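You operate a simulated robot arm through the tools that you are given. There is no shell and no other tool. Be economical: measure what you need, move in short steps, check, and stop when the job is done.

Carry out the task below with a simulated two-armed robot. There is one attempt and no reset: what you move stays moved.

TASK
On the top of the kitting bench, fold the rag in half.

It is judged by the outcome, as a careful person would: the job done as asked, and still so three seconds after it is handed in. It fails if anything else is knocked over, pushed out of place, dropped, spilled or broken. Flat cloth is picked up by pressing the open fingertips on it (5 to 10 N) and closing them slowly along it; thin cloth reads only 2 to 8 mm in the jaws.

THE ROBOT
Two 7-joint arms with two-finger parallel grippers on one trunk, on a base that drives. Base frame: it is fixed to the floor where the robot stands at the start and does not move with it; the origin is under the middle of the robot, x ahead of it, y to its left, z up. Readings come in mm, degrees, newtons and seconds.
The left shoulder is at the start at [70, 163, 1120], the right one opposite. Places, roughly: top of the kitting bench [600, -300, 800]. Payload 3.43 kg a hand.
The tool frame of a hand sits at the grasp point between the pads (the TCP): z along the fingers, y along the line on which they close. The tips reach 34 mm beyond it. Largest opening 128 mm; finger width 24, thickness 12; the body of the gripper, 48 by 130 mm, starts 96 mm behind the TCP.
Orientation is told as [roll, pitch, yaw] about the base's x, y, z axes, in that order, counted from this pose: with the fingers straight down and closing along the base's y, the tool's x points along the base's -x, its y along +y and its z along -z.

THE INTERFACE
- The arms move only by the tool move_arm. It takes "left_moves", "right_moves" or both (then of equal length, played together; a hand with none holds still); each is a list that holds one entry, the list of rows, each a list of 7 numbers: the shift along the base's x, y, z in units of 50 mm (1.0 is 50 mm), then the turn, a rotation vector about the base's x, y, z in units of 6 degrees (1.0 is 6 degrees), then the finger opening in mm, from 0 to 128. In form: [[[tx, ty, tz, rx, ry, rz, claw], ...]]. A call has 1 to 8 rows; each row shifts and turns the commanded pose from where the row before left it. A call with a number of a shift or a turn outside -1 to 1 is refused whole. A row lasts 0.2 s, in which the tool goes at most 50 mm and 8.6 degrees; a call with a longer step from one row to the next is refused whole, and so is a gripper value outside its range. Where a pose cannot be reached the arm comes as near as it can. A force on the tool above 40 N (or 10 N above the force at the start of the call, whichever is more), or a blocked arm, ends the call early, and 0.2 s more pass. The fingers move at their own pace (about 153 mm/s each) and stop on an object; they squeeze with about 37 N. The grip force told is the motor's: it shows also when the fingers shut on nothing. Time passes only in rows, and 0.2 s behind the last, so rows that do not move let the fingers close. The reply holds the time, the measured pose of the TCP, the force on the tool along the base axes, the opening and the grip force, in the units named above and with some noise, with the torque about the TCP (base axes, N m) and any sound that the robot's microphone picked up, and new pictures: "show" is both (left out), scene, wrist or none (wrist: the cameras of the hands that moved).
- Cameras (640 x 400 px; columns grow to the right, rows downward): "scene" is now at [136.8, 0.4, 1347]; the picture's right is [-0.02, -1.00, 0.00], its down [-0.58, 0.01, -0.81] and it looks along [0.81, -0.02, -0.58] (base axes); focal length 214 px, centre (320, 200). "left" rides on the left gripper at [76, 11, -160] in its tool frame; the picture's right is [-0.15, 0.99, 0.00], its down [-0.88, -0.13, -0.46] and it looks along [-0.45, -0.07, 0.89] (tool axes); focal length 234 px, centre (320, 200). "right" rides on the right gripper at [76, -11, -160] in its tool frame; the picture's right is [0.15, 0.99, 0.00], its down [-0.88, 0.13, -0.46] and it looks along [-0.45, 0.07, 0.89] (tool axes); focal length 234 px, centre (320, 200). There is no depth. A picture from a camera that has moved, and an enlarged one, comes with that camera's place and axes in the base frame and with its lens.
- lift_body(by): slides the trunk up (or, below 0, down) by that many mm; the arms and the scene camera ride with it, the base frame stays. It gives what a move gives, with no picture.
- roll_base(legs): drives the robot by 1 to 6 legs, each [ahead, left, turn to the left] in mm, mm and degrees, along the robot's own axes; the way and the turn of a leg run together, so that a leg with both is an arc; at most 1500 mm and 180 degrees a leg. The arms and the cameras ride along, it lands a little off, and it stops where it bumps. It gives what a move gives, and a new picture of the scene camera.
- aim_head(pan, tilt): turns the head with the scene camera to pan (to the left, within 86 degrees either way) and tilt (down, from -29 to 69), counted from straight ahead of the robot. It gives what a move gives, and a new picture of the scene camera.
- zoom(camera, box): a new picture of the part [left, top, right, bottom] of that camera's present view, enlarged. The clock stands still meanwhile.
- job_done(): hands the job in; it is judged then, once.

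Go step by step. Nothing tells you exact positions but the pictures and the camera data: compare them with the known pose of the tool, close in by small moves and look again before you grip or let go. The budget is 120 turns and 260 pictures, counting those below and the enlarged ones. Unless the task says otherwise, let go and move clear before handing in, and close with one line.

The tools are called after "Call:" by a JSON object that holds its "api" and its "payload". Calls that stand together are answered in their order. move_arm: Moves the arms, as the interface text tells. Its arguments: {"type":"object","properties":{"left_moves":{"type":"array","items":{"type":"array","items":{"type":"array","items":{"type":"number"}}}},"right_moves":{"type":"array","items":{"type":"array","items":{"type":"array","items":{"type":"number"}}}},"show":{"type":"string","enum":["both","scene","wrist","none"]}},"required":[]} The other tools are called the same way: lift_body (by) slides the trunk up or down; roll_base (legs) drives the base; aim_head (pan, tilt) turns the head that bears the scene camera; zoom (camera, box) takes an enlarged picture of a part of a camera's view; job_done () hands the job in.

At the start:

```text
clock: 0.0
left_eef_pos: [702.7, 161.9, 1042.0]
left_ee_rot: [-0.1, 0.0, 0.1]
left_ft_force: [-0.1, -0.1, 0.2]
left_ft_torque: [0.04, 0.0, 0.01]
left_width: 128.0
left_grasp_force: 0.0
right_eef_pos: [414.0, -317.4, 959.0]
right_ee_rot: [0.0, 0.0, -0.1]
right_ft_force: [-0.3, 0.4, -0.7]
right_ft_torque: [-0.01, 0.01, -0.01]
right_width: 128.1
right_grasp_force: 0.1
trunk travel left (down, up): [-600.0, 340.0]
robot x, y, heading: [-3.4, 4.3, -0.1]
head pan, tilt: [-1.3, 35.7]
```

scene: 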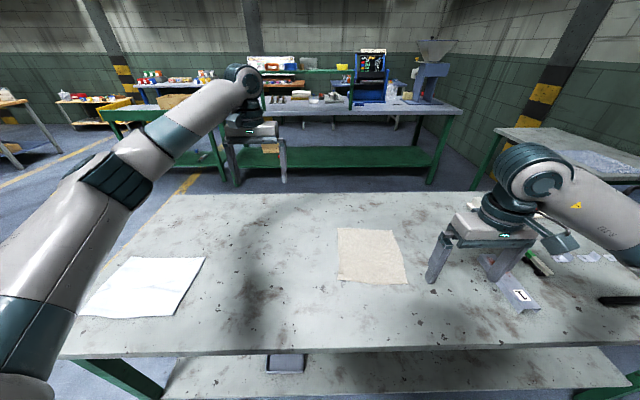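
right: 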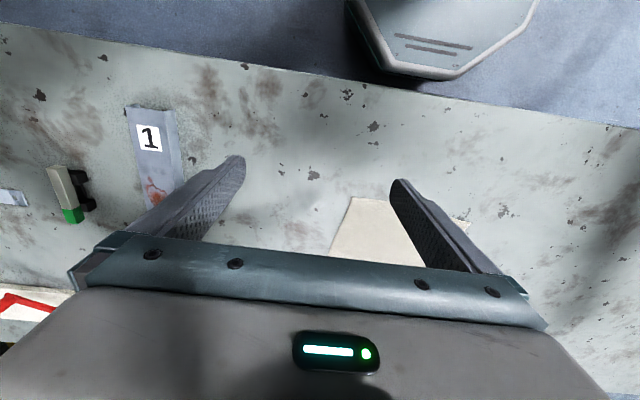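
left: 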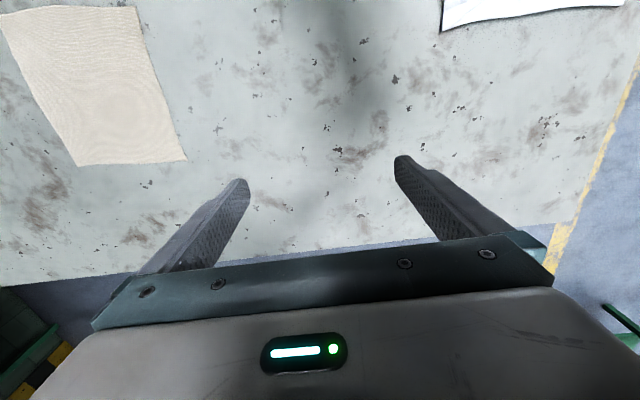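

I see a beige cloth mid-bench and a white sheet to the left; I'll look at both closely before deciding which is the rag.

Call:
{"api": "zoom", "payload": {"camera": "scene", "box": [300, 210, 440, 300]}}

Call:
{"api": "zoom", "payload": {"camera": "scene", "box": [70, 240, 230, 340]}}

Call:
{"api": "zoom", "payload": {"camera": "scene", "box": [420, 110, 640, 320]}}

```text
4.44 times, centred on (370, 255) of scene
camera zoom: at [136.8, 0.4, 1347.0], right [-0.02, -1.0, 0.0], down [-0.58, 0.01, -0.81], along [0.81, -0.02, -0.58], focal length 953 px, centre (98, -44)
```

zoom: 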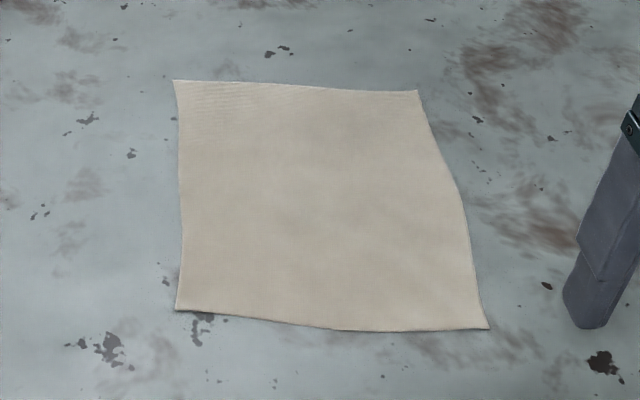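

```text
4.00 times, centred on (150, 290) of scene
camera zoom: at [136.8, 0.4, 1347.0], right [-0.02, -1.0, 0.0], down [-0.58, 0.01, -0.81], along [0.81, -0.02, -0.58], focal length 858 px, centre (1000, -160)
```

zoom: 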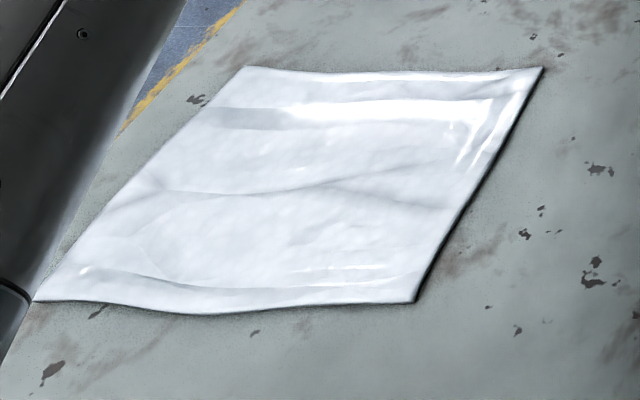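

```text
1.90 times, centred on (530, 215) of scene
camera zoom: at [136.8, 0.4, 1347.0], right [-0.02, -1.0, 0.0], down [-0.58, 0.01, -0.81], along [0.81, -0.02, -0.58], focal length 408 px, centre (-80, 171)
```

zoom: 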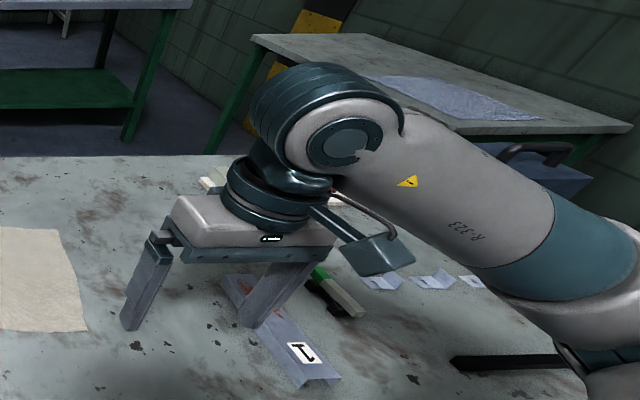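

The beige cloth is the rag (the white one looks like a plastic bag). Its corners are roughly far-left (775,-85), far-right (756,-303), near-left (539,-67) and near-right (520,-284). I'll bring both hands above the two near corners.

Call:
{"api": "move_arm", "payload": {"left_moves": [[[-0.446, -0.714, -0.406, 0, 0, 0, 40], [-0.446, -0.714, -0.406, 0, 0, 0, 40], [-0.446, -0.714, -0.406, 0, 0, 0, 40], [-0.446, -0.714, -0.406, 0, 0, 0, 40], [-0.446, -0.714, -0.406, 0, 0, 0, 40], [-0.446, -0.714, -0.406, 0, 0, 0, 40], [-0.446, -0.714, -0.406, 0, 0, 0, 40], [0, 0, 0, 0, 0, 0, 40]]], "right_moves": [[[0.337, 0.151, -0.169, 0, 0, 0, 40], [0.337, 0.151, -0.169, 0, 0, 0, 40], [0.337, 0.151, -0.169, 0, 0, 0, 40], [0.337, 0.151, -0.169, 0, 0, 0, 40], [0.337, 0.151, -0.169, 0, 0, 0, 40], [0.337, 0.151, -0.169, 0, 0, 0, 40], [0.337, 0.151, -0.169, 0, 0, 0, 40], [0, 0, 0, 0, 0, 0, 40]]]}}

```text
clock: 1.8
left_eef_pos: [546.9, -86.3, 901.1]
left_ee_rot: [0.0, 0.0, 0.1]
left_ft_force: [-1.4, 0.1, -0.8]
left_ft_torque: [-0.05, -0.02, 0.01]
left_width: 40.0
left_grasp_force: 0.0
right_eef_pos: [531.8, -264.8, 900.2]
right_ee_rot: [0.0, -0.1, 0.1]
right_ft_force: [0.8, -0.5, 0.5]
right_ft_torque: [-0.03, 0.05, -0.02]
right_width: 39.7
right_grasp_force: 0.1
trunk travel left (down, up): [-600.0, 340.0]
robot x, y, heading: [1.3, -2.5, -0.1]
head pan, tilt: [-1.3, 35.7]
camera scene: at [136.5, 1.1, 1347.0], right [-0.02, -1.0, 0.0], down [-0.58, 0.01, -0.81], along [0.81, -0.02, -0.58], focal length 214 px, centre (320, 200)
camera right: at [455.4, -275.7, 1059.6], right [-0.15, 0.99, 0.0], down [0.88, 0.13, 0.46], along [0.45, 0.07, -0.89], focal length 234 px, centre (320, 200)
camera left: at [472.3, -75.6, 1058.2], right [0.14, 0.99, 0.0], down [0.88, -0.13, 0.46], along [0.45, -0.07, -0.89], focal length 234 px, centre (320, 200)
```

scene: 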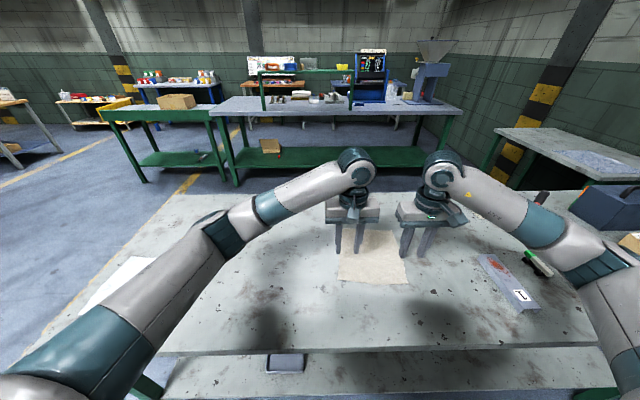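
right: 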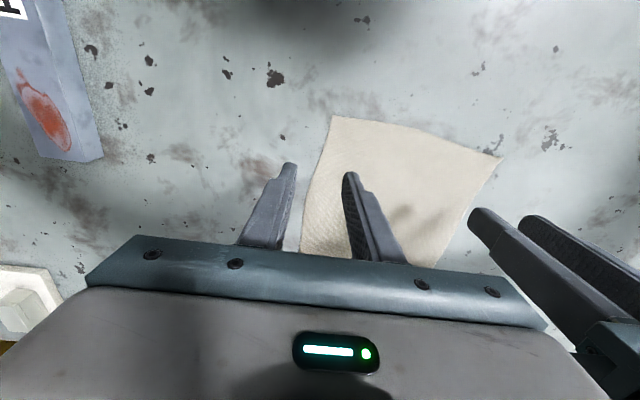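
left: 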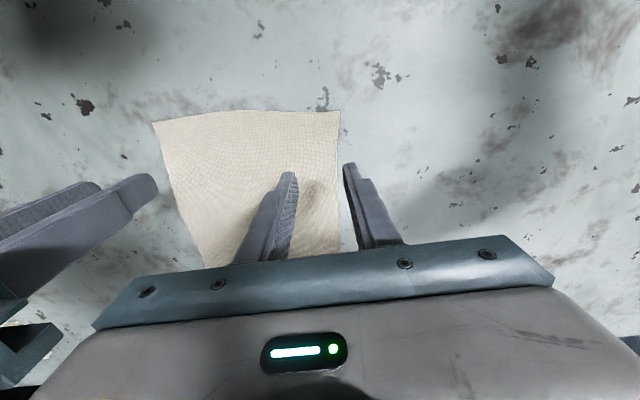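

Triangulating between the wrist cameras puts the surface at z≈800, so the near corners are at (503,-60) and (486,-258). I'll correct the positions and descend to about 12 mm above contact.

Call:
{"api": "move_arm", "payload": {"left_moves": [[[-0.34, 0.04, 0, 0, 0, 0, 32], [-0.34, 0.04, -0.5, 0, 0, 0, 32], [0, 0, -0.56, 0, 0, 0, 32], [0, 0, 0, 0, 0, 0, 32]]], "right_moves": [[[-0.34, 0.29, 0, 0, 0, 0, 32], [-0.34, 0.29, -0.5, 0, 0, 0, 32], [0, 0, -0.56, 0, 0, 0, 32], [0, 0, 0, 0, 0, 0, 32]]]}}

```text
clock: 2.8
left_eef_pos: [512.7, -83.4, 846.3]
left_ee_rot: [0.0, 0.1, 0.1]
left_ft_force: [0.0, -0.4, -1.0]
left_ft_torque: [-0.02, 0.0, 0.02]
left_width: 31.8
left_grasp_force: 0.1
right_eef_pos: [497.3, -236.6, 845.7]
right_ee_rot: [0.0, 0.0, 0.0]
right_ft_force: [1.1, 0.3, 0.9]
right_ft_torque: [0.02, 0.01, -0.01]
right_width: 32.0
right_grasp_force: 0.1
trunk travel left (down, up): [-600.0, 340.0]
robot x, y, heading: [4.5, -1.3, 0.1]
head pan, tilt: [-1.3, 35.7]
camera scene: at [136.4, 0.6, 1347.1], right [-0.02, -1.0, 0.0], down [-0.58, 0.01, -0.81], along [0.81, -0.02, -0.58], focal length 214 px, centre (320, 200)
camera right: at [421.0, -247.0, 1005.7], right [-0.15, 0.99, 0.0], down [0.88, 0.13, 0.46], along [0.45, 0.07, -0.89], focal length 234 px, centre (320, 200)
camera left: at [437.7, -71.7, 1004.8], right [0.15, 0.99, 0.0], down [0.88, -0.13, 0.46], along [0.45, -0.07, -0.89], focal length 234 px, centre (320, 200)
```

scene: 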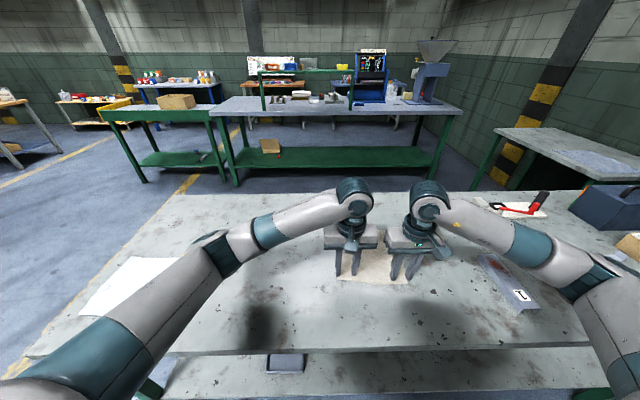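
right: 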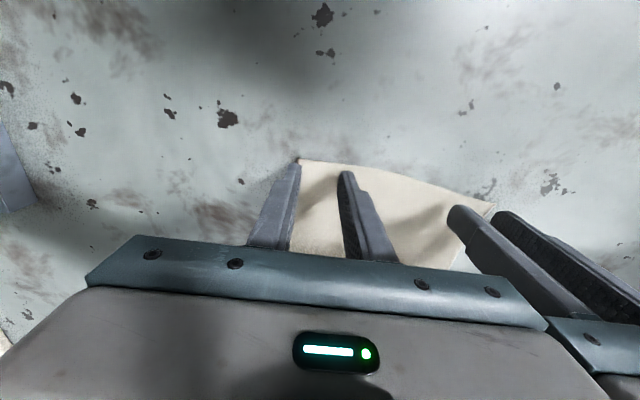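
left: 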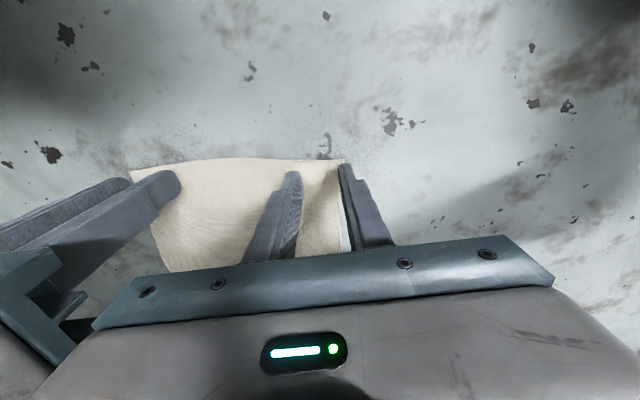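

Both hands straddle the near corners. I'll narrow the jaws slightly, shift a touch inward, and descend to just about contact.

Call:
{"api": "move_arm", "payload": {"left_moves": [[[0.06, -0.04, 0, 0, 0, 0, 26], [0, 0, -0.1, 0, 0, 0, 26], [0, 0, -0.1, 0, 0, 0, 26], [0, 0, -0.04, 0, 0, 0, 26]]], "right_moves": [[[0.06, 0.02, 0, 0, 0, 0, 26], [0, 0, -0.1, 0, 0, 0, 26], [0, 0, -0.1, 0, 0, 0, 26], [0, 0, -0.04, 0, 0, 0, 26]]], "show": "none"}}

```text
clock: 3.8
left_eef_pos: [516.8, -84.7, 834.7]
left_ee_rot: [0.0, 0.0, 0.1]
left_ft_force: [-0.5, -0.1, -0.2]
left_ft_torque: [0.03, 0.01, -0.02]
left_width: 26.2
left_grasp_force: 0.0
right_eef_pos: [500.8, -234.2, 835.0]
right_ee_rot: [0.0, -0.2, 0.0]
right_ft_force: [0.0, -1.2, 9.9]
right_ft_torque: [-0.01, 0.04, 0.02]
right_width: 26.0
right_grasp_force: 0.1
trunk travel left (down, up): [-600.0, 340.0]
robot x, y, heading: [-0.4, 1.7, -0.2]
head pan, tilt: [-1.3, 35.7]
```

The right hand is pressing at about 10 N and the left isn't touching yet, so I'll ease the left down.

Call:
{"api": "move_arm", "payload": {"left_moves": [[[0, 0, -0.02, 0, 0, 0, 26], [0, 0, 0, 0, 0, 0, 26]]], "show": "none"}}

```text
clock: 4.4
left_eef_pos: [515.5, -85.1, 836.0]
left_ee_rot: [0.0, 0.0, 0.1]
left_ft_force: [-0.7, 0.1, 7.0]
left_ft_torque: [0.04, 0.05, -0.02]
left_width: 26.1
left_grasp_force: 0.0
right_eef_pos: [500.2, -235.0, 834.3]
right_ee_rot: [-0.1, -0.1, -0.1]
right_ft_force: [1.9, -2.1, 10.1]
right_ft_torque: [-0.08, 0.01, 0.02]
right_width: 25.8
right_grasp_force: 0.0
trunk travel left (down, up): [-600.0, 340.0]
robot x, y, heading: [0.3, -2.6, 0.2]
head pan, tilt: [-1.3, 35.7]
```

Both hands press with 7–10 N, so I'll close slowly.

Call:
{"api": "move_arm", "payload": {"left_moves": [[[0, 0, 0, 0, 0, 0, 22], [0, 0, 0, 0, 0, 0, 18], [0, 0, 0, 0, 0, 0, 14], [0, 0, 0, 0, 0, 0, 10], [0, 0, 0, 0, 0, 0, 6], [0, 0, 0, 0, 0, 0, 3], [0, 0, 0, 0, 0, 0, 0], [0, 0, 0, 0, 0, 0, 0]]], "right_moves": [[[0, 0, 0, 0, 0, 0, 22], [0, 0, 0, 0, 0, 0, 18], [0, 0, 0, 0, 0, 0, 14], [0, 0, 0, 0, 0, 0, 10], [0, 0, 0, 0, 0, 0, 6], [0, 0, 0, 0, 0, 0, 3], [0, 0, 0, 0, 0, 0, 0], [0, 0, 0, 0, 0, 0, 0]]]}}

```text
clock: 6.2
left_eef_pos: [515.1, -86.3, 835.4]
left_ee_rot: [0.0, -0.1, 0.0]
left_ft_force: [-0.3, -11.8, 10.3]
left_ft_torque: [-0.36, 0.03, -0.01]
left_width: 1.5
left_grasp_force: 36.0
right_eef_pos: [498.4, -233.9, 835.9]
right_ee_rot: [0.0, -0.1, 0.0]
right_ft_force: [0.7, 9.7, 12.0]
right_ft_torque: [0.37, 0.05, 0.05]
right_width: 1.7
right_grasp_force: 37.0
trunk travel left (down, up): [-600.0, 340.0]
robot x, y, heading: [-1.2, -2.7, 0.1]
head pan, tilt: [-1.3, 35.7]
camera scene: at [134.9, 0.9, 1347.3], right [-0.02, -1.0, 0.0], down [-0.58, 0.01, -0.81], along [0.81, -0.02, -0.58], focal length 214 px, centre (320, 200)
camera right: at [423.6, -245.2, 995.3], right [-0.15, 0.99, 0.0], down [0.88, 0.13, 0.46], along [0.45, 0.07, -0.89], focal length 234 px, centre (320, 200)
camera left: at [439.7, -74.1, 993.4], right [0.15, 0.99, 0.0], down [0.88, -0.13, 0.46], along [0.45, -0.07, -0.89], focal length 234 px, centre (320, 200)
```

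scene: 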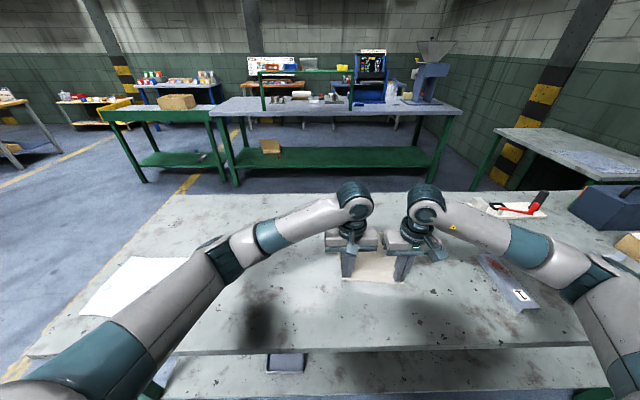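
right: 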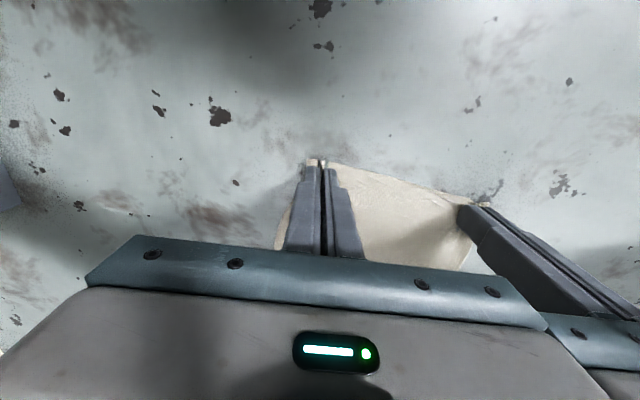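
left: 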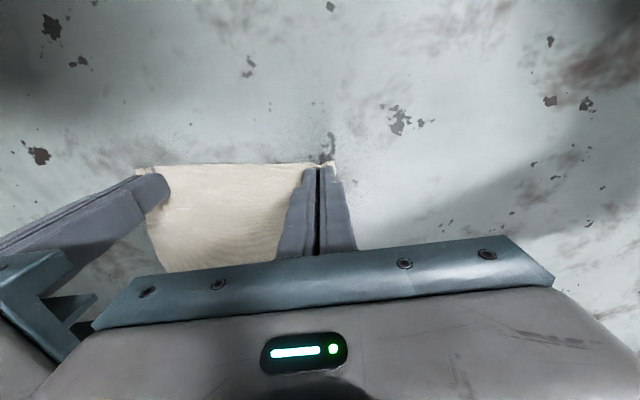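

The jaws read 1.5–1.7 mm, which is borderline. I'll lift a little to check that they hold.

Call:
{"api": "move_arm", "payload": {"left_moves": [[[0.02, 0, 0.3, 0, 0, 0, 0], [0.05, 0, 0.4, 0, 0, 0, 0], [0, 0, 0, 0, 0, 0, 0]]], "right_moves": [[[0.02, 0, 0.3, 0, 0, 0, 0], [0.05, 0, 0.4, 0, 0, 0, 0], [0, 0, 0, 0, 0, 0, 0]]]}}

```text
clock: 7.0
left_eef_pos: [520.1, -86.4, 869.8]
left_ee_rot: [-0.1, 0.2, 0.1]
left_ft_force: [0.1, -10.6, 0.6]
left_ft_torque: [-0.34, 0.03, -0.04]
left_width: 1.5
left_grasp_force: 36.3
right_eef_pos: [502.9, -234.6, 868.2]
right_ee_rot: [-0.1, 0.1, 0.0]
right_ft_force: [1.2, 10.1, -0.1]
right_ft_torque: [0.39, -0.03, 0.05]
right_width: 1.7
right_grasp_force: 36.5
trunk travel left (down, up): [-600.0, 340.0]
robot x, y, heading: [-2.3, 1.4, -0.1]
head pan, tilt: [-1.3, 35.7]
camera scene: at [137.2, 0.1, 1346.9], right [-0.02, -1.0, 0.0], down [-0.58, 0.01, -0.81], along [0.81, -0.02, -0.58], focal length 214 px, centre (320, 200)
camera right: at [428.2, -245.7, 1029.1], right [-0.15, 0.99, 0.0], down [0.88, 0.13, 0.46], along [0.45, 0.07, -0.89], focal length 234 px, centre (320, 200)
camera left: at [444.9, -74.4, 1027.4], right [0.15, 0.99, 0.0], down [0.88, -0.13, 0.45], along [0.45, -0.07, -0.89], focal length 234 px, centre (320, 200)
```

scene: 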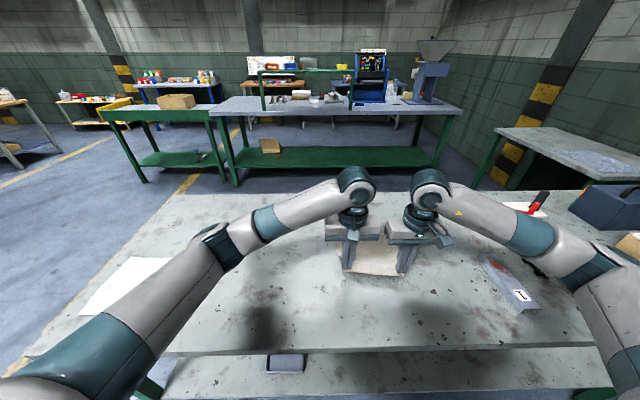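
right: 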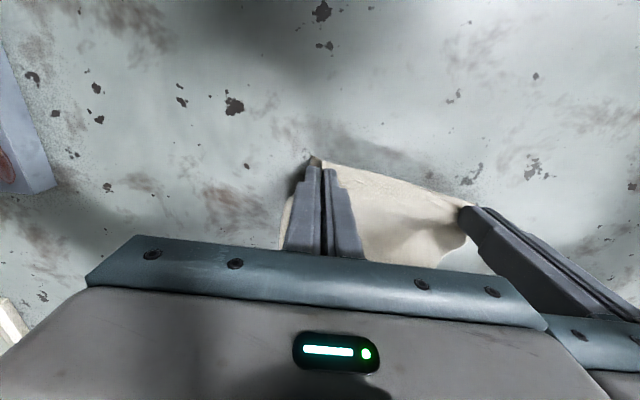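
left: 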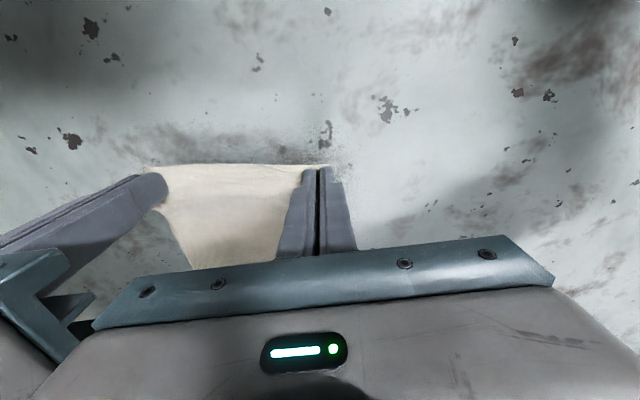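

The cloth is held in both hands. I'll ease the sideways tension slightly and swing the edge up along an arc about the fold line (x≈613).

Call:
{"api": "move_arm", "payload": {"left_moves": [[[0.25, -0.05, 0.26, 0, 0, 0, 0], [0.25, -0.03, 0.22, 0, 0, 0, 0], [0.24, -0.03, 0.18, 0, 0, 0, 0], [0.24, -0.02, 0.16, 0, 0, 0, 0], [0.22, -0.02, 0.1, 0, 0, 0, 0], [0.22, -0.02, 0.08, 0, 0, 0, 0], [0.22, -0.02, 0.04, 0, 0, 0, 0], [0.22, -0.02, 0.02, 0, 0, 0, 0]]], "right_moves": [[[0.25, 0.01, 0.26, 0, 0, 0, 0], [0.25, -0.01, 0.22, 0, 0, 0, 0], [0.24, -0.01, 0.18, 0, 0, 0, 0], [0.24, -0.02, 0.16, 0, 0, 0, 0], [0.22, -0.02, 0.1, 0, 0, 0, 0], [0.22, -0.02, 0.08, 0, 0, 0, 0], [0.22, -0.02, 0.04, 0, 0, 0, 0], [0.22, -0.02, 0.02, 0, 0, 0, 0]]]}}

```text
clock: 8.8
left_eef_pos: [614.2, -95.5, 922.5]
left_ee_rot: [0.1, 0.1, -0.1]
left_ft_force: [-0.4, -3.1, -0.1]
left_ft_torque: [-0.14, 0.02, -0.02]
left_width: 1.6
left_grasp_force: 36.3
right_eef_pos: [597.4, -242.3, 921.9]
right_ee_rot: [0.0, 0.0, 0.1]
right_ft_force: [-0.5, 3.9, -0.3]
right_ft_torque: [0.13, 0.0, 0.0]
right_width: 1.6
right_grasp_force: 36.4
trunk travel left (down, up): [-600.0, 340.0]
robot x, y, heading: [-0.6, 1.0, -0.1]
head pan, tilt: [-1.3, 35.7]
camera scene: at [137.3, 0.3, 1346.9], right [-0.02, -1.0, 0.0], down [-0.58, 0.01, -0.81], along [0.81, -0.02, -0.58], focal length 214 px, centre (320, 200)
camera right: at [521.9, -251.8, 1082.2], right [-0.15, 0.99, 0.0], down [0.88, 0.13, 0.46], along [0.45, 0.07, -0.89], focal length 234 px, centre (320, 200)
camera left: at [538.3, -84.4, 1080.5], right [0.15, 0.99, 0.0], down [0.88, -0.13, 0.45], along [0.45, -0.07, -0.89], focal length 234 px, centre (320, 200)
```

scene: 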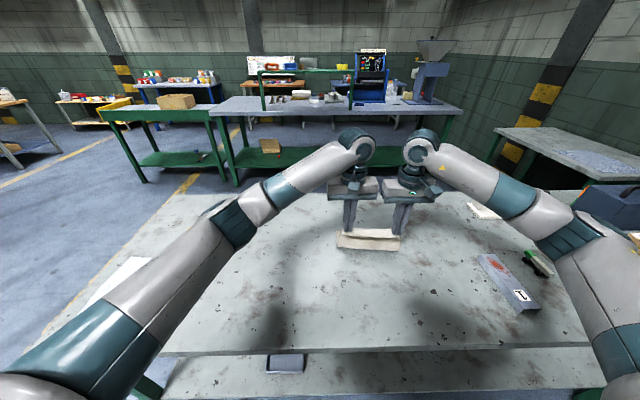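
right: 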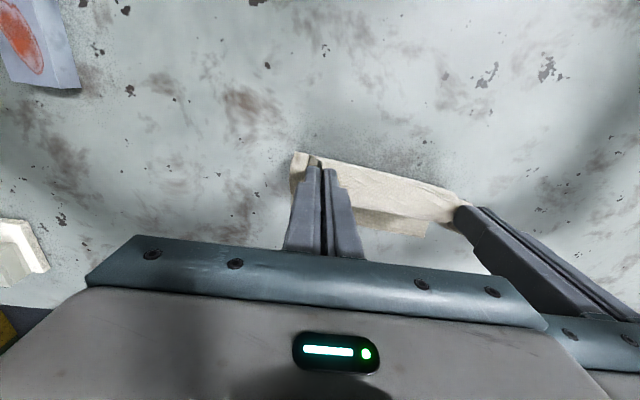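
left: 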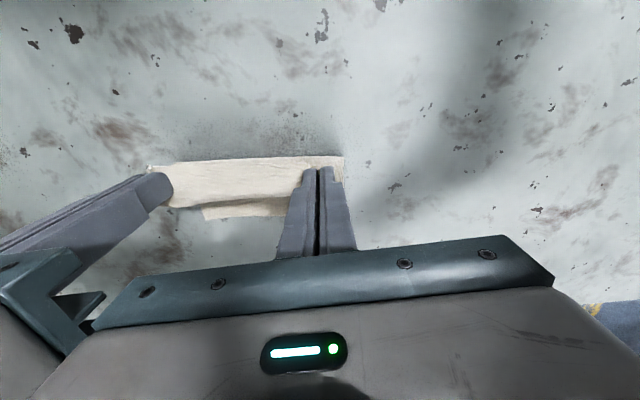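

Still held, with the cloth hanging between the hands. I'll check whether the lower half has slid.

Call:
{"api": "zoom", "payload": {"camera": "scene", "box": [310, 170, 440, 260]}}

Call:
{"api": "zoom", "payload": {"camera": "left", "box": [100, 130, 400, 270]}}

```text
4.44 times, centred on (375, 215) of scene
camera zoom: at [137.3, 0.3, 1346.9], right [-0.02, -1.0, 0.0], down [-0.58, 0.01, -0.81], along [0.81, -0.02, -0.58], focal length 953 px, centre (76, 133)
```

zoom: 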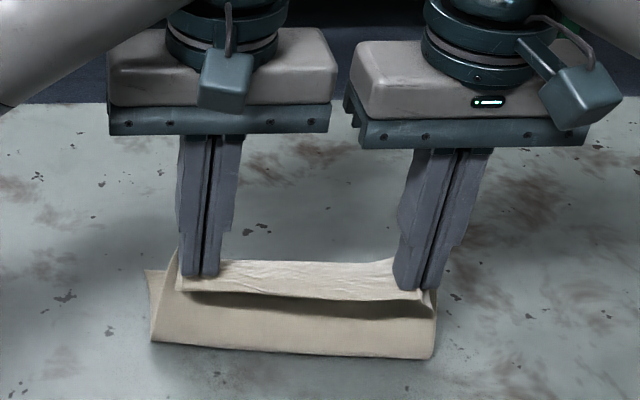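

```text
2.13 times, centred on (250, 200) of left
camera zoom: at [538.3, -84.4, 1080.5], right [0.15, 0.99, 0.0], down [0.88, -0.13, 0.45], along [0.45, -0.07, -0.89], focal length 500 px, centre (469, 200)
```

zoom: 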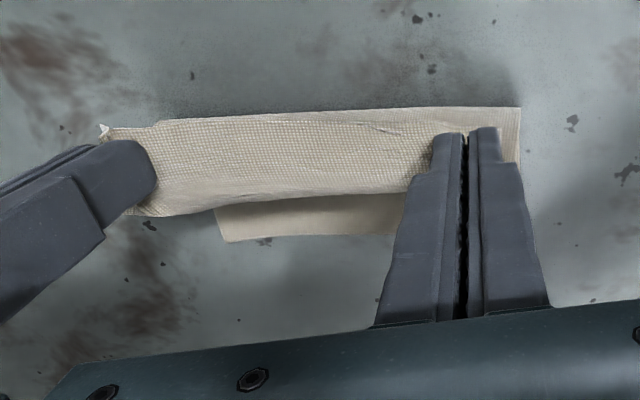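

Call:
{"api": "zoom", "payload": {"camera": "right", "box": [250, 130, 500, 260]}}

Call:
{"api": "aim_head", "payload": {"pan": -20, "tilt": 45}}

```text
2.56 times, centred on (375, 195) of right
camera zoom: at [521.9, -251.8, 1082.2], right [-0.15, 0.99, 0.0], down [0.88, 0.13, 0.46], along [0.45, 0.07, -0.89], focal length 600 px, centre (179, 213)
```

zoom: 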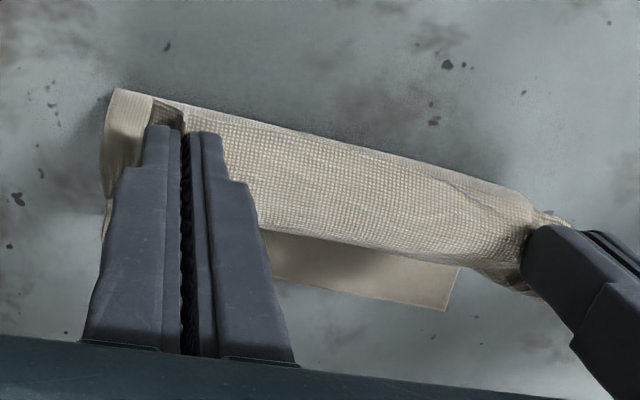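

```text
clock: 9.6
left_eef_pos: [613.2, -95.4, 923.3]
left_ee_rot: [-0.1, 0.0, 0.0]
left_ft_force: [0.0, -3.5, -0.3]
left_ft_torque: [-0.14, 0.0, -0.03]
left_width: 1.3
left_grasp_force: 35.6
right_eef_pos: [597.1, -241.2, 921.8]
right_ee_rot: [0.0, 0.0, 0.0]
right_ft_force: [1.3, 3.2, 0.6]
right_ft_torque: [0.14, -0.02, 0.05]
right_width: 1.8
right_grasp_force: 36.5
trunk travel left (down, up): [-600.0, 340.0]
robot x, y, heading: [-0.8, -0.5, -0.1]
head pan, tilt: [-20.0, 45.0]
camera scene: at [125.7, -25.5, 1333.3], right [-0.34, -0.94, 0.0], down [-0.66, 0.24, -0.71], along [0.66, -0.24, -0.71], focal length 214 px, centre (320, 200)
```

scene: 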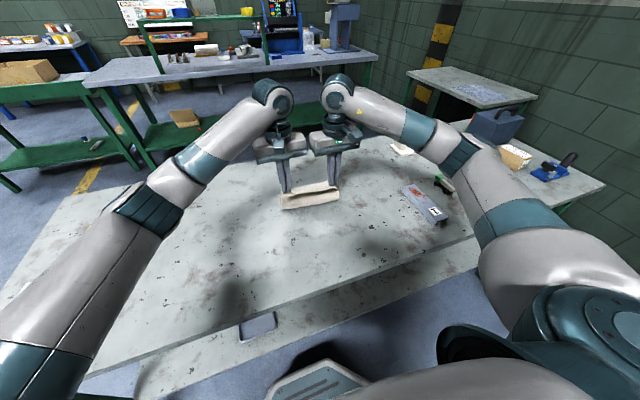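

The two wrist views agree that the lower half didn't slide, and the rag is about 200 mm square. The gripped edge would fold back as a wide hem if I landed it this way, because the fingers stay upright. I'll lay it back and fold far edge to near instead, where there's room to tilt the hands.

Call:
{"api": "move_arm", "payload": {"left_moves": [[[-0.44, 0.04, -0.06, 0, 0, 0, 0], [-0.44, 0.04, -0.18, 0, 0, 0, 0], [-0.48, 0.05, -0.34, 0, 0, 0, 0], [-0.4, 0.04, -0.5, 0, 0, 0, 0], [-0.24, 0.05, -0.3, 0, 0, 0, 0], [0, 0, -0.28, 0, 0, 0, 0], [0, 0, 0, 0, 0, 0, 0]]], "right_moves": [[[-0.44, 0.04, -0.06, 0, 0, 0, 0], [-0.44, 0.04, -0.18, 0, 0, 0, 0], [-0.48, 0.02, -0.34, 0, 0, 0, 0], [-0.4, 0.02, -0.5, 0, 0, 0, 0], [-0.24, 0.01, -0.3, 0, 0, 0, 0], [0, 0, -0.28, 0, 0, 0, 0], [0, 0, 0, 0, 0, 0, 0]]], "show": "wrist"}}

```text
clock: 11.2
left_eef_pos: [512.6, -85.0, 838.8]
left_ee_rot: [-0.1, 0.1, 0.1]
left_ft_force: [-0.7, -11.8, 0.7]
left_ft_torque: [-0.38, 0.07, -0.03]
left_width: 1.4
left_grasp_force: 35.9
right_eef_pos: [496.8, -233.7, 839.5]
right_ee_rot: [0.0, 0.0, 0.0]
right_ft_force: [1.6, 11.6, -0.9]
right_ft_torque: [0.38, -0.03, 0.06]
right_width: 1.8
right_grasp_force: 36.6
trunk travel left (down, up): [-600.0, 340.0]
robot x, y, heading: [2.0, -4.5, 0.2]
head pan, tilt: [-20.0, 45.0]
camera right: at [421.4, -244.9, 999.2], right [-0.15, 0.99, 0.0], down [0.88, 0.13, 0.46], along [0.45, 0.07, -0.89], focal length 234 px, centre (320, 200)
camera left: at [437.6, -73.0, 997.4], right [0.15, 0.99, 0.0], down [0.88, -0.13, 0.46], along [0.45, -0.07, -0.89], focal length 234 px, centre (320, 200)
```

right: 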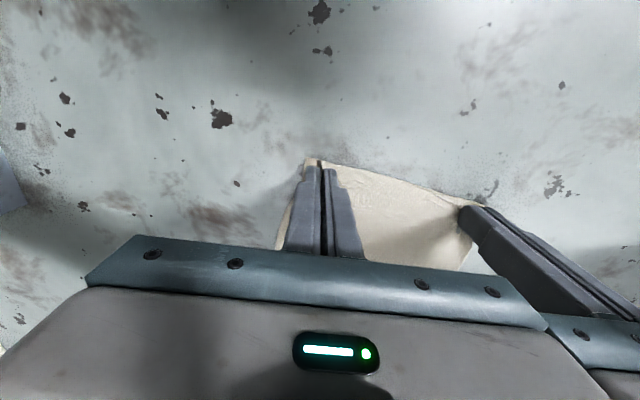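
left: 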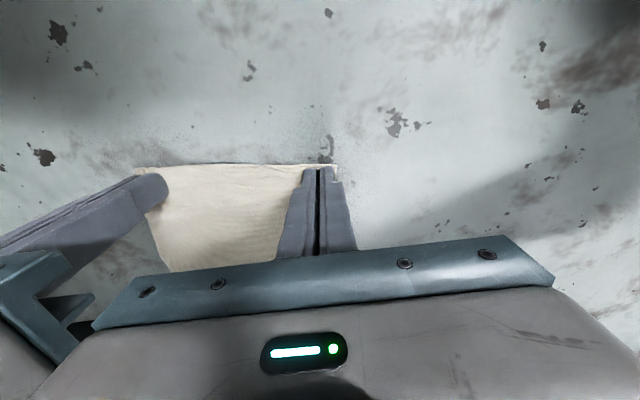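

The edge is laid back. I'll open the jaws a little, lift straight up, then back the hands away to look at the rag.

Call:
{"api": "move_arm", "payload": {"left_moves": [[[0, 0, -0.04, 0, 0, 0, 6], [0, 0, 0, 0, 0, 0, 14], [0, 0, 0, 0, 0, 0, 24], [0, 0, 0.3, 0, 0, 0, 26], [0, 0, 0.7, 0, 0, 0, 26], [-0.5, 0.6, 0.6, 0, 0, 0, 26], [-0.5, 0.6, 0.6, 0, 0, 0, 26], [-0.3, 0.6, 0.6, 0, 0, 0, 26]]], "right_moves": [[[0, 0, -0.04, 0, 0, 0, 6], [0, 0, 0, 0, 0, 0, 14], [0, 0, 0, 0, 0, 0, 24], [0, 0, 0.3, 0, 0, 0, 26], [0, 0, 0.7, 0, 0, 0, 26], [-0.5, -0.3, 0.6, 0, 0, 0, 26], [-0.5, -0.3, 0.6, 0, 0, 0, 26], [-0.3, -0.3, 0.6, 0, 0, 0, 26]]]}}

Call:
{"api": "aim_head", "payload": {"pan": -16, "tilt": 42}}

Call:
{"api": "zoom", "payload": {"camera": "scene", "box": [220, 110, 420, 235]}}

```text
clock: 13.0
left_eef_pos: [446.1, 6.5, 976.4]
left_ee_rot: [0.0, -0.1, 0.1]
left_ft_force: [0.6, 0.1, 0.0]
left_ft_torque: [-0.03, -0.07, -0.01]
left_width: 26.1
left_grasp_force: 0.1
right_eef_pos: [432.0, -279.1, 978.1]
right_ee_rot: [-0.1, -0.1, -0.1]
right_ft_force: [0.0, -0.1, 0.2]
right_ft_torque: [0.0, -0.05, 0.0]
right_width: 26.2
right_grasp_force: 0.1
trunk travel left (down, up): [-600.0, 340.0]
robot x, y, heading: [-1.8, 1.5, -0.1]
head pan, tilt: [-20.0, 45.0]
camera scene: at [123.8, -24.4, 1333.4], right [-0.34, -0.94, 0.0], down [-0.66, 0.24, -0.71], along [0.67, -0.24, -0.71], focal length 214 px, centre (320, 200)
camera right: at [355.7, -289.4, 1138.4], right [-0.15, 0.99, 0.0], down [0.88, 0.13, 0.46], along [0.45, 0.07, -0.89], focal length 234 px, centre (320, 200)
camera left: at [370.3, 17.4, 1135.4], right [0.15, 0.99, 0.0], down [0.88, -0.13, 0.46], along [0.45, -0.07, -0.89], focal length 234 px, centre (320, 200)
```

scene: 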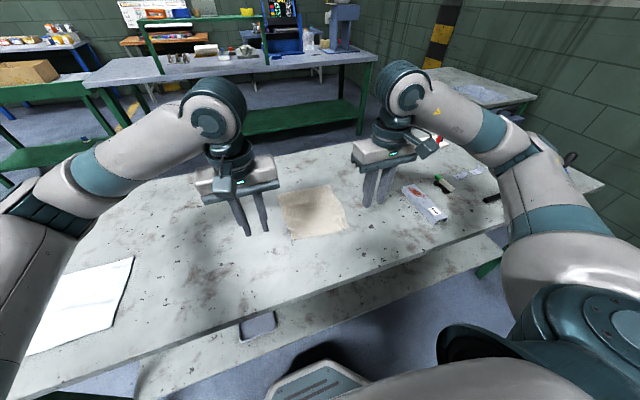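
right: 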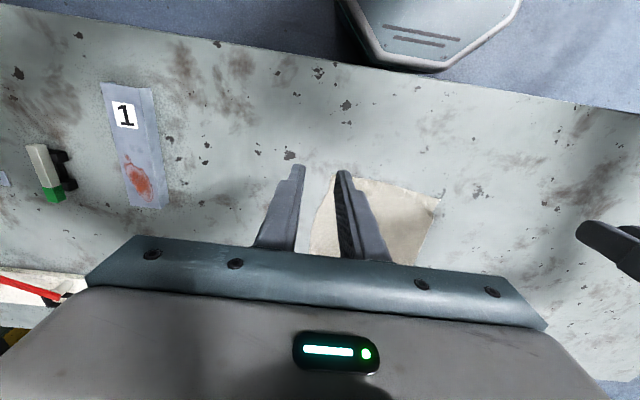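
left: 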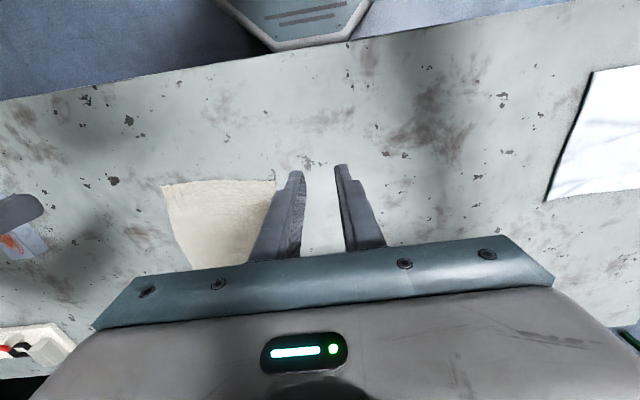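

```text
clock: 13.7
left_eef_pos: [447.8, 4.2, 976.6]
left_ee_rot: [-0.1, 0.1, 0.1]
left_ft_force: [-0.2, -0.6, -0.6]
left_ft_torque: [-0.03, 0.01, 0.0]
left_width: 25.9
left_grasp_force: 0.0
right_eef_pos: [433.6, -279.0, 976.8]
right_ee_rot: [0.0, 0.0, -0.1]
right_ft_force: [-0.2, -0.8, -0.4]
right_ft_torque: [0.0, 0.01, -0.02]
right_width: 26.2
right_grasp_force: 0.2
trunk travel left (down, up): [-600.0, 340.0]
robot x, y, heading: [-1.0, -2.1, -0.1]
head pan, tilt: [-16.0, 42.0]
camera scene: at [129.8, -21.0, 1337.5], right [-0.28, -0.96, 0.0], down [-0.64, 0.18, -0.74], along [0.71, -0.2, -0.67], focal length 214 px, centre (320, 200)
```

scene: 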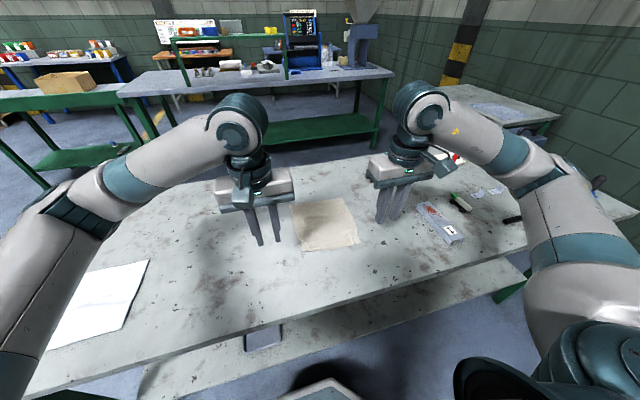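

```text
3.20 times, centred on (320, 172) of scene
camera zoom: at [129.8, -21.0, 1337.5], right [-0.28, -0.96, 0.0], down [-0.64, 0.18, -0.74], along [0.71, -0.2, -0.67], focal length 686 px, centre (320, 288)
```

zoom: 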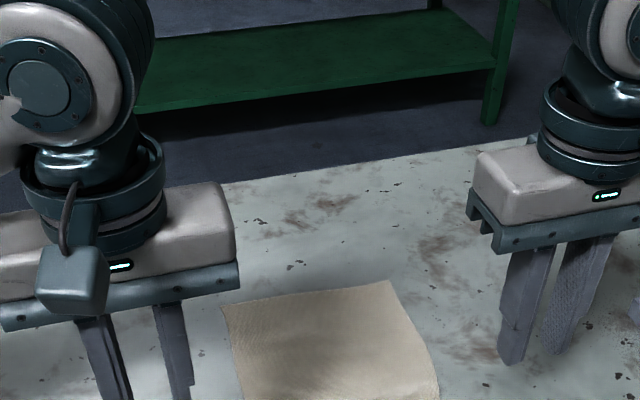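

The rag is flat again, with its far corners near (702,-67) and (687,-264). I'll bring both hands over the far edge with only about 10 mm of finger overlap.

Call:
{"api": "move_arm", "payload": {"left_moves": [[[0.734, -0.271, -0.306, 0, 0, 0, 26], [0.734, -0.271, -0.306, 0, 0, 0, 26], [0.734, -0.271, -0.306, 0, 0, 0, 26], [0.734, -0.271, -0.306, 0, 0, 0, 26], [0.734, -0.271, -0.306, 0, 0, 0, 26], [0.734, -0.271, -0.306, 0, 0, 0, 26], [0.734, -0.271, -0.306, 0, 0, 0, 26], [0, 0, -0.4, 0, 0, 0, 26]]], "right_moves": [[[0.731, 0.109, -0.306, 0, 0, 0, 26], [0.731, 0.109, -0.306, 0, 0, 0, 26], [0.731, 0.109, -0.306, 0, 0, 0, 26], [0.731, 0.109, -0.306, 0, 0, 0, 26], [0.731, 0.109, -0.306, 0, 0, 0, 26], [0.731, 0.109, -0.306, 0, 0, 0, 26], [0.731, 0.109, -0.306, 0, 0, 0, 26], [0, 0, -0.4, 0, 0, 0, 26]]]}}

Call:
{"api": "zoom", "payload": {"camera": "scene", "box": [250, 140, 410, 240]}}

```text
clock: 15.5
left_eef_pos: [706.5, -90.7, 850.2]
left_ee_rot: [0.0, 0.0, 0.1]
left_ft_force: [0.5, -0.8, 0.2]
left_ft_torque: [0.0, -0.01, -0.01]
left_width: 26.1
left_grasp_force: 0.1
right_eef_pos: [687.6, -240.3, 849.2]
right_ee_rot: [0.0, 0.0, 0.0]
right_ft_force: [1.1, 0.1, -0.4]
right_ft_torque: [-0.01, -0.02, -0.02]
right_width: 26.1
right_grasp_force: 0.0
trunk travel left (down, up): [-600.0, 340.0]
robot x, y, heading: [-0.1, -0.1, -0.1]
head pan, tilt: [-16.0, 42.0]
camera scene: at [129.6, -20.6, 1337.6], right [-0.28, -0.96, 0.0], down [-0.64, 0.18, -0.74], along [0.71, -0.2, -0.67], focal length 214 px, centre (320, 200)
camera right: at [612.9, -251.3, 1010.1], right [-0.15, 0.99, 0.0], down [0.88, 0.13, 0.46], along [0.45, 0.07, -0.89], focal length 234 px, centre (320, 200)
camera left: at [630.1, -78.8, 1008.2], right [0.15, 0.99, 0.0], down [0.88, -0.13, 0.46], along [0.45, -0.07, -0.89], focal length 234 px, centre (320, 200)
```

scene: 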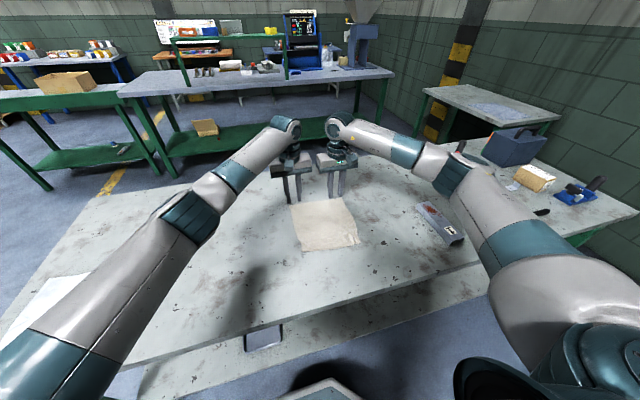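
right: 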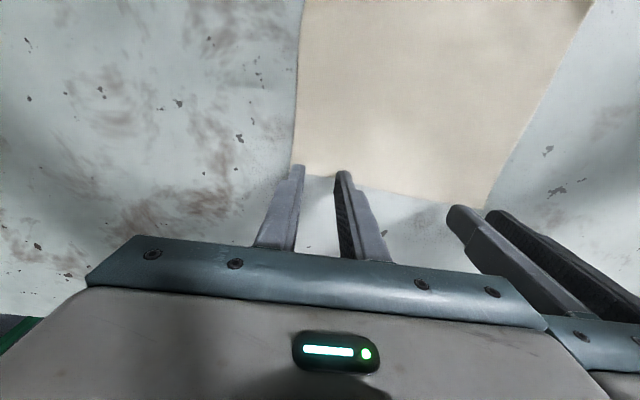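
left: 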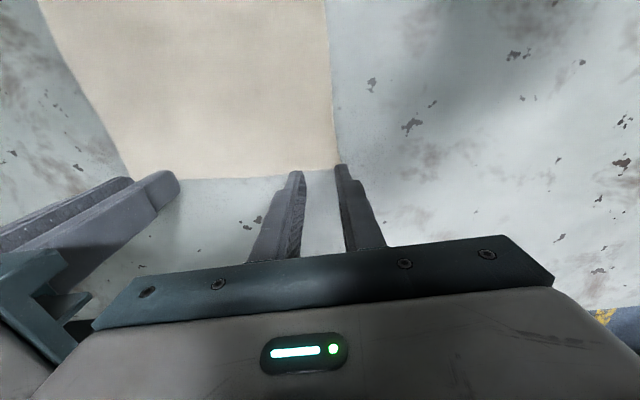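

```text
4.00 times, centred on (330, 190) of scene
camera zoom: at [129.6, -20.6, 1337.6], right [-0.28, -0.96, 0.0], down [-0.64, 0.18, -0.74], along [0.71, -0.2, -0.67], focal length 858 px, centre (280, 240)
```

zoom: 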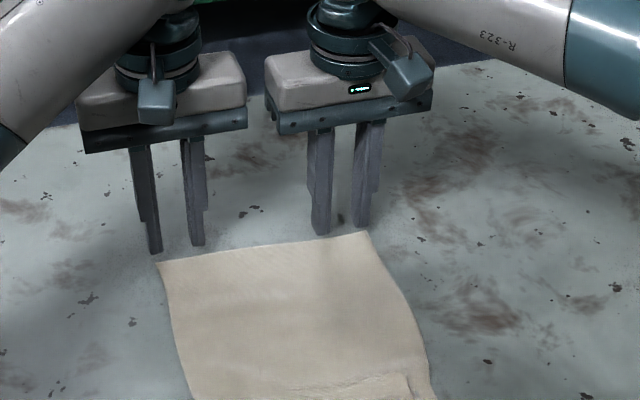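

The far edge is at about x=704 (left) and x=690 (right). I'll make fine adjustments for about 12 mm overlap and descend to contact.

Call:
{"api": "move_arm", "payload": {"left_moves": [[[-0.07, -0.1, 0, 0, 0, 0, 26], [0, 0, -0.12, 0, 0, 0, 26], [0, 0, -0.1, 0, 0, 0, 26], [0, 0, -0.08, 0, 0, 0, 26], [0, 0, -0.02, 0, 0, 0, 26], [0, 0, 0, 0, 0, 0, 26]]], "right_moves": [[[0.08, -0.08, 0, 0, 0, 0, 26], [0, 0, -0.12, 0, 0, 0, 26], [0, 0, -0.1, 0, 0, 0, 26], [0, 0, -0.08, 0, 0, 0, 26], [0, 0, 0, 0, 0, 0, 26], [0, 0, 0, 0, 0, 0, 26]]], "show": "none"}}

```text
clock: 16.9
left_eef_pos: [702.7, -96.1, 836.1]
left_ee_rot: [-0.1, -0.2, 0.0]
left_ft_force: [1.3, 0.2, 8.7]
left_ft_torque: [-0.01, -0.02, -0.04]
left_width: 26.1
left_grasp_force: 0.1
right_eef_pos: [691.0, -243.7, 836.3]
right_ee_rot: [0.0, -0.1, 0.0]
right_ft_force: [0.4, 0.3, 1.5]
right_ft_torque: [0.03, -0.01, 0.0]
right_width: 26.1
right_grasp_force: 0.0
trunk travel left (down, up): [-600.0, 340.0]
robot x, y, heading: [1.6, -2.8, -0.2]
head pan, tilt: [-16.0, 42.0]
```

Call:
{"api": "move_arm", "payload": {"left_moves": [[[0, 0, 0, 0, 0, 0, 26], [0, 0, 0, 0, 0, 0, 26]]], "right_moves": [[[0, 0, -0.02, 0, 0, 0, 26], [0, 0, 0, 0, 0, 0, 26]]], "show": "none"}}

```text
clock: 17.5
left_eef_pos: [701.6, -95.8, 835.0]
left_ee_rot: [0.0, -0.1, 0.1]
left_ft_force: [1.3, -1.6, 10.9]
left_ft_torque: [0.02, 0.01, -0.02]
left_width: 26.0
left_grasp_force: 0.1
right_eef_pos: [692.9, -243.8, 835.7]
right_ee_rot: [-0.1, -0.1, 0.0]
right_ft_force: [0.3, 0.7, 3.7]
right_ft_torque: [0.04, -0.03, 0.01]
right_width: 26.1
right_grasp_force: 0.0
trunk travel left (down, up): [-600.0, 340.0]
robot x, y, heading: [0.8, 1.3, -0.1]
head pan, tilt: [-16.0, 42.0]
```

The left presses at 11 N and the right at 4 N. I'll press the right about 1 mm more, then close both slowly.

Call:
{"api": "move_arm", "payload": {"left_moves": [[[0, 0, 0, 0, 0, 0, 24], [0, 0, 0, 0, 0, 0, 20], [0, 0, 0, 0, 0, 0, 16], [0, 0, 0, 0, 0, 0, 12], [0, 0, 0, 0, 0, 0, 8], [0, 0, 0, 0, 0, 0, 4], [0, 0, 0, 0, 0, 0, 0], [0, 0, 0, 0, 0, 0, 0]]], "right_moves": [[[0, 0, -0.025, 0, 0, 0, 26], [0, 0, 0, 0, 0, 0, 20], [0, 0, 0, 0, 0, 0, 16], [0, 0, 0, 0, 0, 0, 12], [0, 0, 0, 0, 0, 0, 8], [0, 0, 0, 0, 0, 0, 4], [0, 0, 0, 0, 0, 0, 0], [0, 0, 0, 0, 0, 0, 0]]], "show": "wrist"}}

```text
clock: 19.3
left_eef_pos: [700.1, -95.1, 834.7]
left_ee_rot: [0.1, -0.1, 0.1]
left_ft_force: [-0.2, -1.0, 4.6]
left_ft_torque: [-0.06, 0.01, 0.01]
left_width: 1.8
left_grasp_force: 36.2
right_eef_pos: [690.2, -244.2, 835.7]
right_ee_rot: [0.0, -0.1, 0.0]
right_ft_force: [0.6, 0.9, 15.9]
right_ft_torque: [0.01, 0.1, 0.01]
right_width: 0.0
right_grasp_force: 32.9
trunk travel left (down, up): [-600.0, 340.0]
robot x, y, heading: [4.3, -1.9, 0.1]
head pan, tilt: [-16.0, 42.0]
camera right: at [614.3, -255.2, 995.2], right [-0.15, 0.99, 0.0], down [0.88, 0.13, 0.46], along [0.45, 0.07, -0.89], focal length 234 px, centre (320, 200)
camera left: at [624.3, -83.1, 993.3], right [0.15, 0.99, 0.0], down [0.88, -0.13, 0.46], along [0.45, -0.07, -0.89], focal length 234 px, centre (320, 200)
```

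right: 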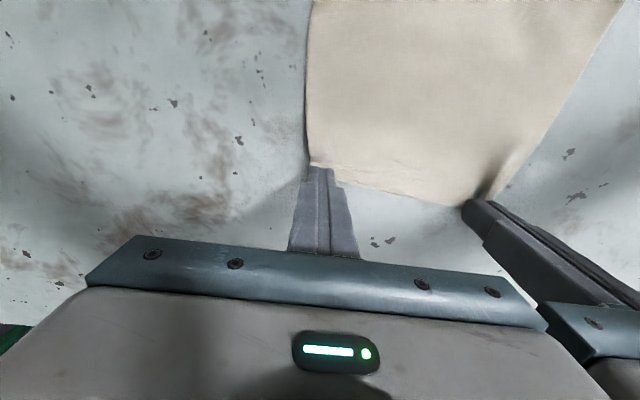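
left: 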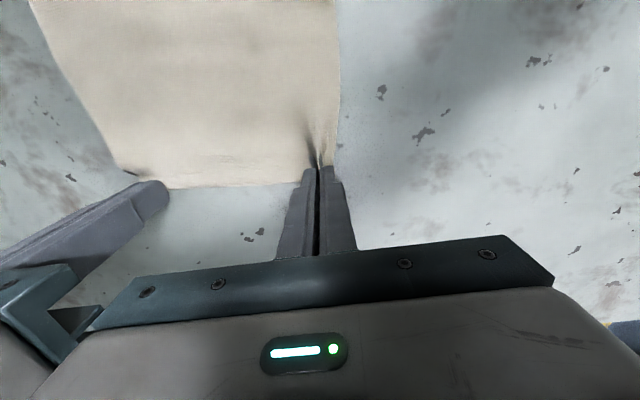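

The left hand has the cloth, but the right missed (0.0 mm). I'll raise and reopen the right over the edge while the left holds.

Call:
{"api": "move_arm", "payload": {"right_moves": [[[0, 0, 0.2, 0, 0, 0, 0], [-0.2, 0.04, 0.1, 0, 0, 0, 26], [0, 0, 0, 0, 0, 0, 26]]], "show": "wrist"}}

```text
clock: 20.1
left_eef_pos: [699.7, -96.3, 836.1]
left_ee_rot: [0.0, 0.0, 0.1]
left_ft_force: [0.3, -0.4, 13.5]
left_ft_torque: [0.03, 0.08, -0.01]
left_width: 1.4
left_grasp_force: 36.6
right_eef_pos: [680.8, -243.1, 848.0]
right_ee_rot: [0.1, -0.1, 0.0]
right_ft_force: [0.0, 0.5, -0.3]
right_ft_torque: [0.01, 0.07, 0.0]
right_width: 25.6
right_grasp_force: 0.1
trunk travel left (down, up): [-600.0, 340.0]
robot x, y, heading: [-0.6, 0.2, -0.0]
head pan, tilt: [-16.0, 42.0]
camera right: at [604.8, -253.9, 1009.1], right [-0.15, 0.99, 0.0], down [0.88, 0.13, 0.46], along [0.45, 0.07, -0.89], focal length 234 px, centre (320, 200)
```

right: 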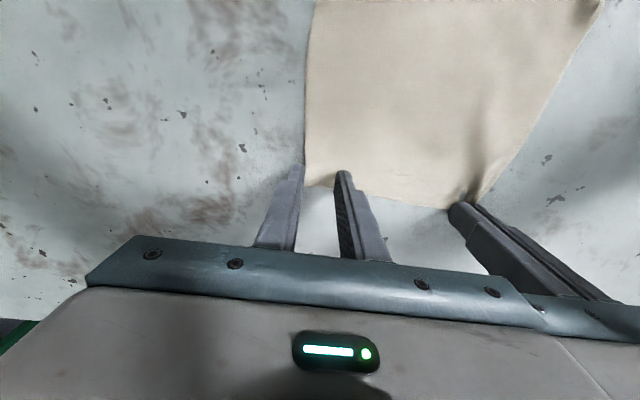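

Call:
{"api": "move_arm", "payload": {"right_moves": [[[0.12, 0.1, 0, 0, 0, 0, 24], [0, 0, -0.12, 0, 0, 0, 24], [0, 0, -0.12, 0, 0, 0, 24], [0, 0, -0.03, 0, 0, 0, 24], [0, 0, 0, 0, 0, 0, 24]]], "show": "none"}}

```text
clock: 21.3
left_eef_pos: [701.2, -95.0, 835.0]
left_ee_rot: [-0.1, -0.1, 0.1]
left_ft_force: [2.3, 0.5, 14.8]
left_ft_torque: [0.0, -0.03, 0.04]
left_width: 1.4
left_grasp_force: 36.1
right_eef_pos: [686.8, -237.8, 835.5]
right_ee_rot: [0.0, 0.0, 0.1]
right_ft_force: [-1.0, 0.4, 0.7]
right_ft_torque: [-0.01, 0.04, 0.03]
right_width: 24.2
right_grasp_force: 0.1
trunk travel left (down, up): [-600.0, 340.0]
robot x, y, heading: [-1.2, -0.0, -0.2]
head pan, tilt: [-16.0, 42.0]
```

Call:
{"api": "move_arm", "payload": {"right_moves": [[[0, 0, -0.03, 0, 0, 0, 24], [0, 0, 0, 0, 0, 0, 24]]], "show": "none"}}

```text
clock: 21.9
left_eef_pos: [699.9, -95.1, 836.0]
left_ee_rot: [-0.1, -0.1, 0.1]
left_ft_force: [2.2, 0.1, 11.5]
left_ft_torque: [-0.01, 0.0, 0.01]
left_width: 1.7
left_grasp_force: 36.3
right_eef_pos: [685.5, -238.2, 835.8]
right_ee_rot: [0.0, -0.3, 0.1]
right_ft_force: [-0.4, -0.9, 10.2]
right_ft_torque: [-0.06, 0.03, 0.01]
right_width: 24.3
right_grasp_force: 0.0
trunk travel left (down, up): [-600.0, 340.0]
robot x, y, heading: [0.9, -0.9, -0.2]
head pan, tilt: [-16.0, 42.0]
```

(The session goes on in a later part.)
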